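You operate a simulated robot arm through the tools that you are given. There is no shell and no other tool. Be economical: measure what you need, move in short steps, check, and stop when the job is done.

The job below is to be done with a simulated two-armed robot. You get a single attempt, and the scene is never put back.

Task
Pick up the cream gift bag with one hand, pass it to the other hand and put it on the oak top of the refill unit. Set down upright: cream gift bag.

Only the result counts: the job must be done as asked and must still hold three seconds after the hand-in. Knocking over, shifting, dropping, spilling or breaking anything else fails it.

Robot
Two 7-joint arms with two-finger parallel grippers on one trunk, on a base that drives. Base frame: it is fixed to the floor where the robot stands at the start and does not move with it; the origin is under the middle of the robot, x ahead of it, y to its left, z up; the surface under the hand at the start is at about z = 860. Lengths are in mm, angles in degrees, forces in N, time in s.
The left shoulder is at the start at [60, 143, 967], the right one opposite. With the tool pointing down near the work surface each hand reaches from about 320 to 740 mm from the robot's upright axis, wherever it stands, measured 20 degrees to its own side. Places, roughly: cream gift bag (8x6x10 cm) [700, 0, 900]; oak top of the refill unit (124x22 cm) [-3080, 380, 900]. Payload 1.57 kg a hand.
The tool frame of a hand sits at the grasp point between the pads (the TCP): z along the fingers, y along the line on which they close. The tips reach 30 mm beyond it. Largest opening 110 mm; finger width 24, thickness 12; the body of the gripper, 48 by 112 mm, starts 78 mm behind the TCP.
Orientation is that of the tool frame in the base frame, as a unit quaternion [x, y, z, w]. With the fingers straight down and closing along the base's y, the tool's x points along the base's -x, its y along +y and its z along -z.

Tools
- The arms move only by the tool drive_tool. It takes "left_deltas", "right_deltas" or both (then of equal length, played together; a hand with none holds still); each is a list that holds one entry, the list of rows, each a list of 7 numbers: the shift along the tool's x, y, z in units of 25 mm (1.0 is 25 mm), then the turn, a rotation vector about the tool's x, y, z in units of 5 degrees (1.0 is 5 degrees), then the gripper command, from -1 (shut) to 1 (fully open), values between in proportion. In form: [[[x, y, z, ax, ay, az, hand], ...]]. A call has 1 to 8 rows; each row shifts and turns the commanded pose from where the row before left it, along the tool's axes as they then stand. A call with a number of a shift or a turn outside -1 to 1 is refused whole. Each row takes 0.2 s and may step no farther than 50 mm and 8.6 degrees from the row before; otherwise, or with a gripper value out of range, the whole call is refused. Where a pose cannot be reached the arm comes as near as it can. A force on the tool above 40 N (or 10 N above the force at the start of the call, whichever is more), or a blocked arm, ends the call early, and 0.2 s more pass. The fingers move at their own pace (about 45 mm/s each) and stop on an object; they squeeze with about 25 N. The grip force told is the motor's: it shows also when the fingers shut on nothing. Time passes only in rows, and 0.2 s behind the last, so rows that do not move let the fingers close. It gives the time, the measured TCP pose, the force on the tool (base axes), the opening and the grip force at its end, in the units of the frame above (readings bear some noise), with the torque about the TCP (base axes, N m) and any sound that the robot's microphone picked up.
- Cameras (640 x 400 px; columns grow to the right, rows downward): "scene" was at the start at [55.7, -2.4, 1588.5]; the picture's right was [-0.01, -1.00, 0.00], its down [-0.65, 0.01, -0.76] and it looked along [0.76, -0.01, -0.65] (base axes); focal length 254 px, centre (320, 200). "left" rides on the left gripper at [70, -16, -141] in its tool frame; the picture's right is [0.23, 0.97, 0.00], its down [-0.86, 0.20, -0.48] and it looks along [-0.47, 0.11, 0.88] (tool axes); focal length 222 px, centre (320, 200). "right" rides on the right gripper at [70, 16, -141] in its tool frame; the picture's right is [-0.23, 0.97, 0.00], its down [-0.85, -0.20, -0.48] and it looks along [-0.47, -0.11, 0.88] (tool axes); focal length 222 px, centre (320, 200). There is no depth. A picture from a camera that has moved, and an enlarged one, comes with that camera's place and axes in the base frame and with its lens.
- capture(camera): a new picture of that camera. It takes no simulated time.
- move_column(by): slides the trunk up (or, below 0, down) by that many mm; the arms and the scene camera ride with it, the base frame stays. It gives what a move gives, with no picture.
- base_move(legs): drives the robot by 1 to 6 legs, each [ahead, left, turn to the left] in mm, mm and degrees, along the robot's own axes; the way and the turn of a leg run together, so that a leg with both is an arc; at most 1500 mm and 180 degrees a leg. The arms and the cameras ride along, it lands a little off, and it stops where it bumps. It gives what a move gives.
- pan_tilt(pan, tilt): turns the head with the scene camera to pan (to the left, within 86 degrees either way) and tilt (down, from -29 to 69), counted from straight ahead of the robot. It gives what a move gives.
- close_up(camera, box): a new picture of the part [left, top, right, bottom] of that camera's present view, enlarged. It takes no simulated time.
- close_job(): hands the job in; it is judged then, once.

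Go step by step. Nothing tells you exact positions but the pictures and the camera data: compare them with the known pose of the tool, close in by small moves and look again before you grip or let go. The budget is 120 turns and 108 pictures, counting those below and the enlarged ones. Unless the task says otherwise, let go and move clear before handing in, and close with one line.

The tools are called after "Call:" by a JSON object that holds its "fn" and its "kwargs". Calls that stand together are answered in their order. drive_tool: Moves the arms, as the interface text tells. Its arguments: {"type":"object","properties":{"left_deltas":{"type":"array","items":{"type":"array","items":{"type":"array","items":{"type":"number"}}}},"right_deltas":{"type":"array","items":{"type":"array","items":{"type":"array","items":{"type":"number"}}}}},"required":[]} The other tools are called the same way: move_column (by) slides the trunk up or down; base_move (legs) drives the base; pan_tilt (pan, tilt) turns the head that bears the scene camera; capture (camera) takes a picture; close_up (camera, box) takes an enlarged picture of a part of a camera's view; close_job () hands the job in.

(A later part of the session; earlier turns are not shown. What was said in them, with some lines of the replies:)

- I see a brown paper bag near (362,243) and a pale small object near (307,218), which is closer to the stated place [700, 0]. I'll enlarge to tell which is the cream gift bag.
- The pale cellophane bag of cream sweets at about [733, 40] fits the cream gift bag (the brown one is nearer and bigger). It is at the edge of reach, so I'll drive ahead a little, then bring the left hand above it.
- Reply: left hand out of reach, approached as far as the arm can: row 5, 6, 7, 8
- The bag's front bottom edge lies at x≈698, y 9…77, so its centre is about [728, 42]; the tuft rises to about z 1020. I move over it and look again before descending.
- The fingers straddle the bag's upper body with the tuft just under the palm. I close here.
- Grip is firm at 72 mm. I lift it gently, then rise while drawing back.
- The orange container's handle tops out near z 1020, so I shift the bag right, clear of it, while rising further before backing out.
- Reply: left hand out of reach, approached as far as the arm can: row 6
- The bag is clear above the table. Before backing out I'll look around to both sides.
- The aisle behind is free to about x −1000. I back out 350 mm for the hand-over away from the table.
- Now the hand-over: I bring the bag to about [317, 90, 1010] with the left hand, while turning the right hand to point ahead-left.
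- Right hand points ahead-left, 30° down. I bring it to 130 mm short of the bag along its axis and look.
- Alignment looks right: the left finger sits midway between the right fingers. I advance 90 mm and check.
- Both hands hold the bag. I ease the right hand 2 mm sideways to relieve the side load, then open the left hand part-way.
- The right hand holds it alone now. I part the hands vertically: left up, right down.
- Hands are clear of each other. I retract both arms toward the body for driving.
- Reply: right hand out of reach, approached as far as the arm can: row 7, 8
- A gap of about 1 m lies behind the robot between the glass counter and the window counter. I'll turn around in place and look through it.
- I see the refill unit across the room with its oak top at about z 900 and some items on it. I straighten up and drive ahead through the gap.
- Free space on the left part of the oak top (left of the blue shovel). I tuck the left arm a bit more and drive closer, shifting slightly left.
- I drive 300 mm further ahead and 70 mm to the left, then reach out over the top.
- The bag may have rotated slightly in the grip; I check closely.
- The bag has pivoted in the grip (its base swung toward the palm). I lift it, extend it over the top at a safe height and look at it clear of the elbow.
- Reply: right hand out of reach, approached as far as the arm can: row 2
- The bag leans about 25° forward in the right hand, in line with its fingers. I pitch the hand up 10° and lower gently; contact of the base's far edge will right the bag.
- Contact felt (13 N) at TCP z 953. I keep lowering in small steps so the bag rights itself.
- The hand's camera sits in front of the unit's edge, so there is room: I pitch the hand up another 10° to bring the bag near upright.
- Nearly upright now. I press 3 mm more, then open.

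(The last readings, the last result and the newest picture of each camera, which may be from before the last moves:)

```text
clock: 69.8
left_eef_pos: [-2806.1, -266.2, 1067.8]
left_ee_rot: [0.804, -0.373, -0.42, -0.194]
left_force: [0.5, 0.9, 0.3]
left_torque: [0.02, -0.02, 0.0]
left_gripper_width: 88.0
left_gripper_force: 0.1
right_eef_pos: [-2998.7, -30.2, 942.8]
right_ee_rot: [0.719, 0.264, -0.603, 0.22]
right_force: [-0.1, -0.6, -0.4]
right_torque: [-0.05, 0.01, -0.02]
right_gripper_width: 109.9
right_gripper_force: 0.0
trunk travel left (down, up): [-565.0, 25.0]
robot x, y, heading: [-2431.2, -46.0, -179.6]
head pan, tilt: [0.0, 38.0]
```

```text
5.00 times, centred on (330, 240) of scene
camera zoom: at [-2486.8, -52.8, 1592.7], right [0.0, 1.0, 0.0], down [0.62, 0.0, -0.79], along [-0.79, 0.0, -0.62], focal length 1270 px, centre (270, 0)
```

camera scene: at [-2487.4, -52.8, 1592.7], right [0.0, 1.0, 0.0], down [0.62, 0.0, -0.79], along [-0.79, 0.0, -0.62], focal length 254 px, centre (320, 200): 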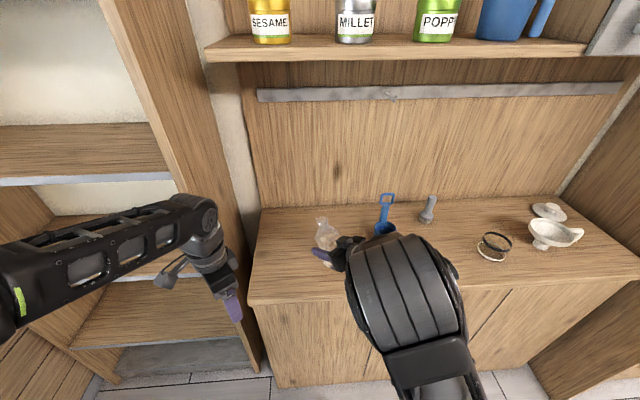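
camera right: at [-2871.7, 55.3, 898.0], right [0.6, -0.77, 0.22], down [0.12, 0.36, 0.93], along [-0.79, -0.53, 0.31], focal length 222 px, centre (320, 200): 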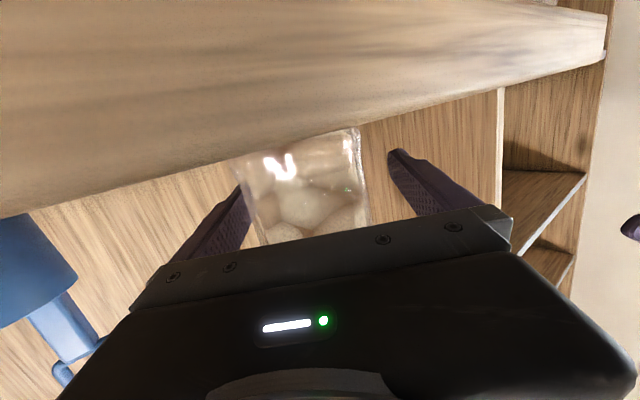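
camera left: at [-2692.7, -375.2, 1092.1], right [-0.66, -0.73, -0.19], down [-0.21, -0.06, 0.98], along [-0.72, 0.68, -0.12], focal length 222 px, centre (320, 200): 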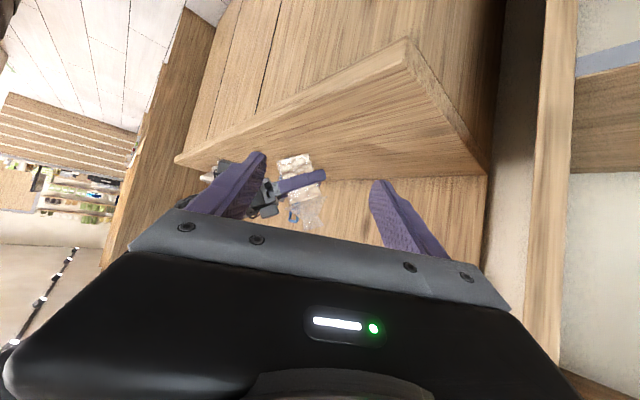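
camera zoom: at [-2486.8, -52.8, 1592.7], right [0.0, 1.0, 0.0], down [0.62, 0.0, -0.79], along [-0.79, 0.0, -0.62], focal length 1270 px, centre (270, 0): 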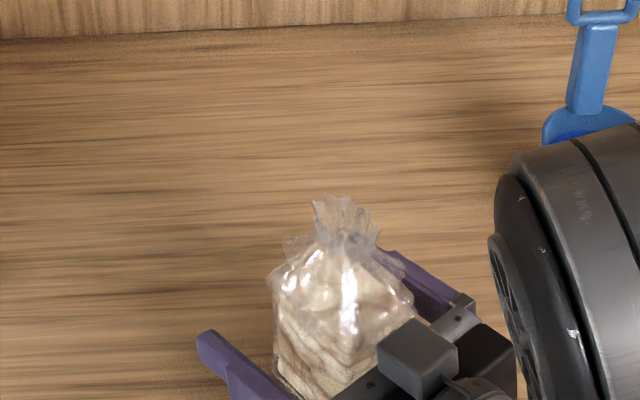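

The bag stands upright and flat. I withdraw the right hand along its own axis.

Call:
{"fn": "drive_tool", "kwargs": {"right_deltas": [[[0, 0, -0.5, 0, 0, 0, 1], [0, 0, -0.8, 0, 0, 0, 1], [0, 0, -0.8, 0, 0, 0, 1], [0, 0, -0.8, 0, 0, 0, 1]]]}}

Call:
{"fn": "capture", "kwargs": {"camera": "right"}}

Call:
{"fn": "capture", "kwargs": {"camera": "scene"}}

```text
clock: 70.8
left_eef_pos: [-2804.8, -265.6, 1068.4]
left_ee_rot: [0.804, -0.374, -0.42, -0.194]
left_force: [0.1, 1.4, 0.8]
left_torque: [0.02, -0.06, 0.0]
left_gripper_width: 87.9
left_gripper_force: 0.2
right_eef_pos: [-2953.4, 17.0, 962.7]
right_ee_rot: [0.721, 0.264, -0.601, 0.221]
right_force: [-0.4, 1.0, 0.1]
right_torque: [0.01, 0.02, -0.03]
right_gripper_width: 109.8
right_gripper_force: 0.0
right hand out of reach, approached as far as the arm can: row 3, 4
trunk travel left (down, up): [-565.0, 25.0]
robot x, y, heading: [-2432.5, -48.6, -179.8]
head pan, tilt: [0.0, 38.0]
```

```text
36 pictures are left
camera right: at [-2826.7, 101.1, 919.7], right [0.6, -0.77, 0.22], down [0.11, 0.36, 0.93], along [-0.79, -0.53, 0.3], focal length 222 px, centre (320, 200)
```

right: 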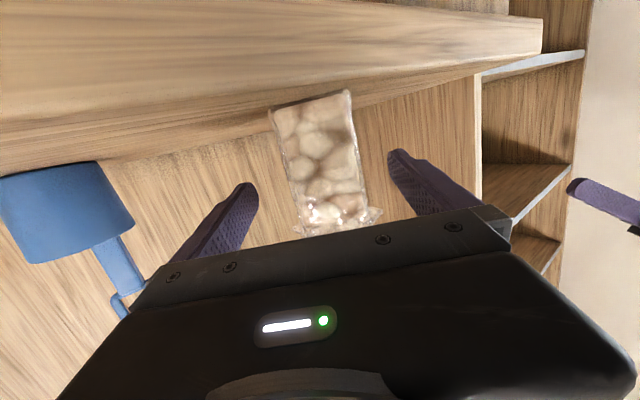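

```text
35 pictures are left
camera scene: at [-2486.5, -52.4, 1592.7], right [0.0, 1.0, 0.0], down [0.62, 0.0, -0.79], along [-0.79, 0.0, -0.62], focal length 254 px, centre (320, 200)
```

scene: 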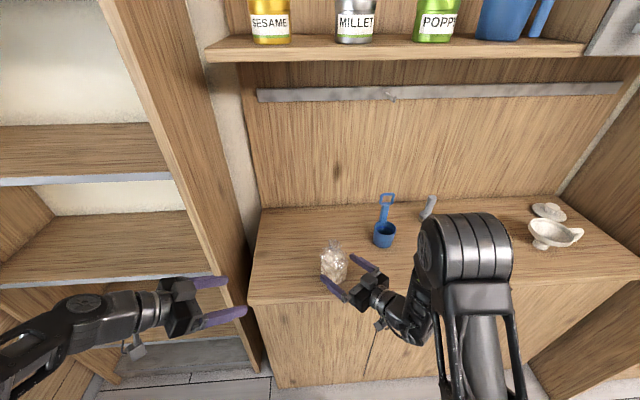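

The fingers are past the bag's near face. I back the base away to get fully clear, then check.

Call:
{"fn": "base_move", "kwargs": {"legs": [[-250, 0, 0]]}}

Call:
{"fn": "capture", "kwargs": {"camera": "scene"}}

Call:
{"fn": "close_up", "kwargs": {"camera": "scene", "box": [240, 120, 440, 260]}}

```text
clock: 72.6
left_eef_pos: [-2558.7, -267.0, 1068.2]
left_ee_rot: [0.804, -0.373, -0.42, -0.194]
left_force: [-0.2, -0.2, 0.4]
left_torque: [0.04, -0.01, 0.0]
left_gripper_width: 87.9
left_gripper_force: 0.1
right_eef_pos: [-2706.9, 16.8, 963.5]
right_ee_rot: [0.721, 0.265, -0.601, 0.221]
right_force: [0.1, 0.0, 1.1]
right_torque: [0.02, -0.02, 0.0]
right_gripper_width: 109.8
right_gripper_force: 0.0
trunk travel left (down, up): [-565.0, 25.0]
robot x, y, heading: [-2189.5, -48.6, -179.8]
head pan, tilt: [0.0, 38.0]
```

```text
34 pictures are left
camera scene: at [-2239.3, -51.6, 1592.8], right [-0.01, 1.0, 0.0], down [0.61, 0.0, -0.79], along [-0.79, 0.0, -0.61], focal length 254 px, centre (320, 200)
```

scene: 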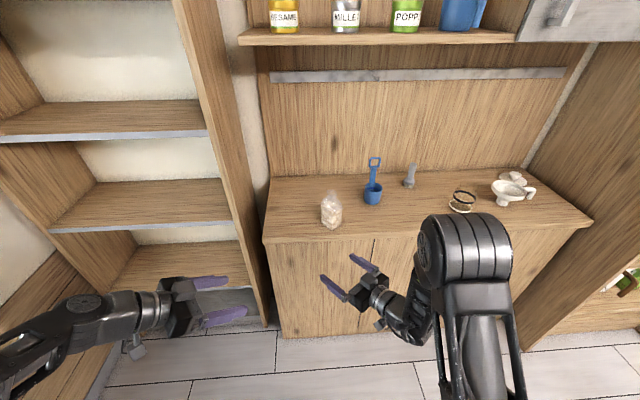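

```text
2.86 times, centred on (340, 190) of scene
camera zoom: at [-2239.3, -51.6, 1592.8], right [-0.01, 1.0, 0.0], down [0.61, 0.0, -0.79], along [-0.79, 0.0, -0.61], focal length 726 px, centre (263, 229)
```

zoom: 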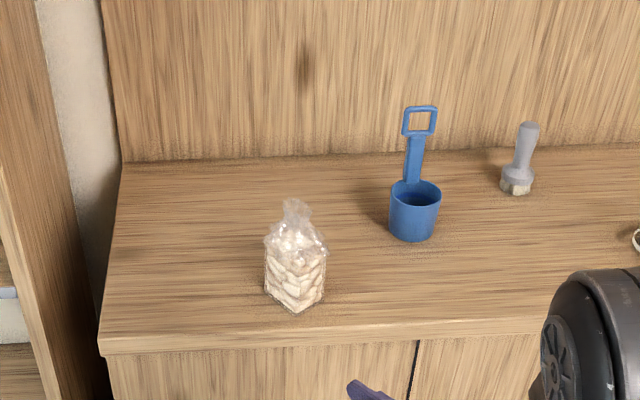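

The cream gift bag stands upright on the oak top of the refill unit, passed from the left hand to the right; both hands are clear and nothing else was disturbed.

Call:
{"fn": "close_job", "kwargs": {}}

```text
The job is handed in.
```

The cream gift bag is standing upright on the oak top of the refill unit. The left hand picked it up and passed it to the right, which set it down. Both hands have let go and moved clear, nothing else was disturbed, and the job is handed in.
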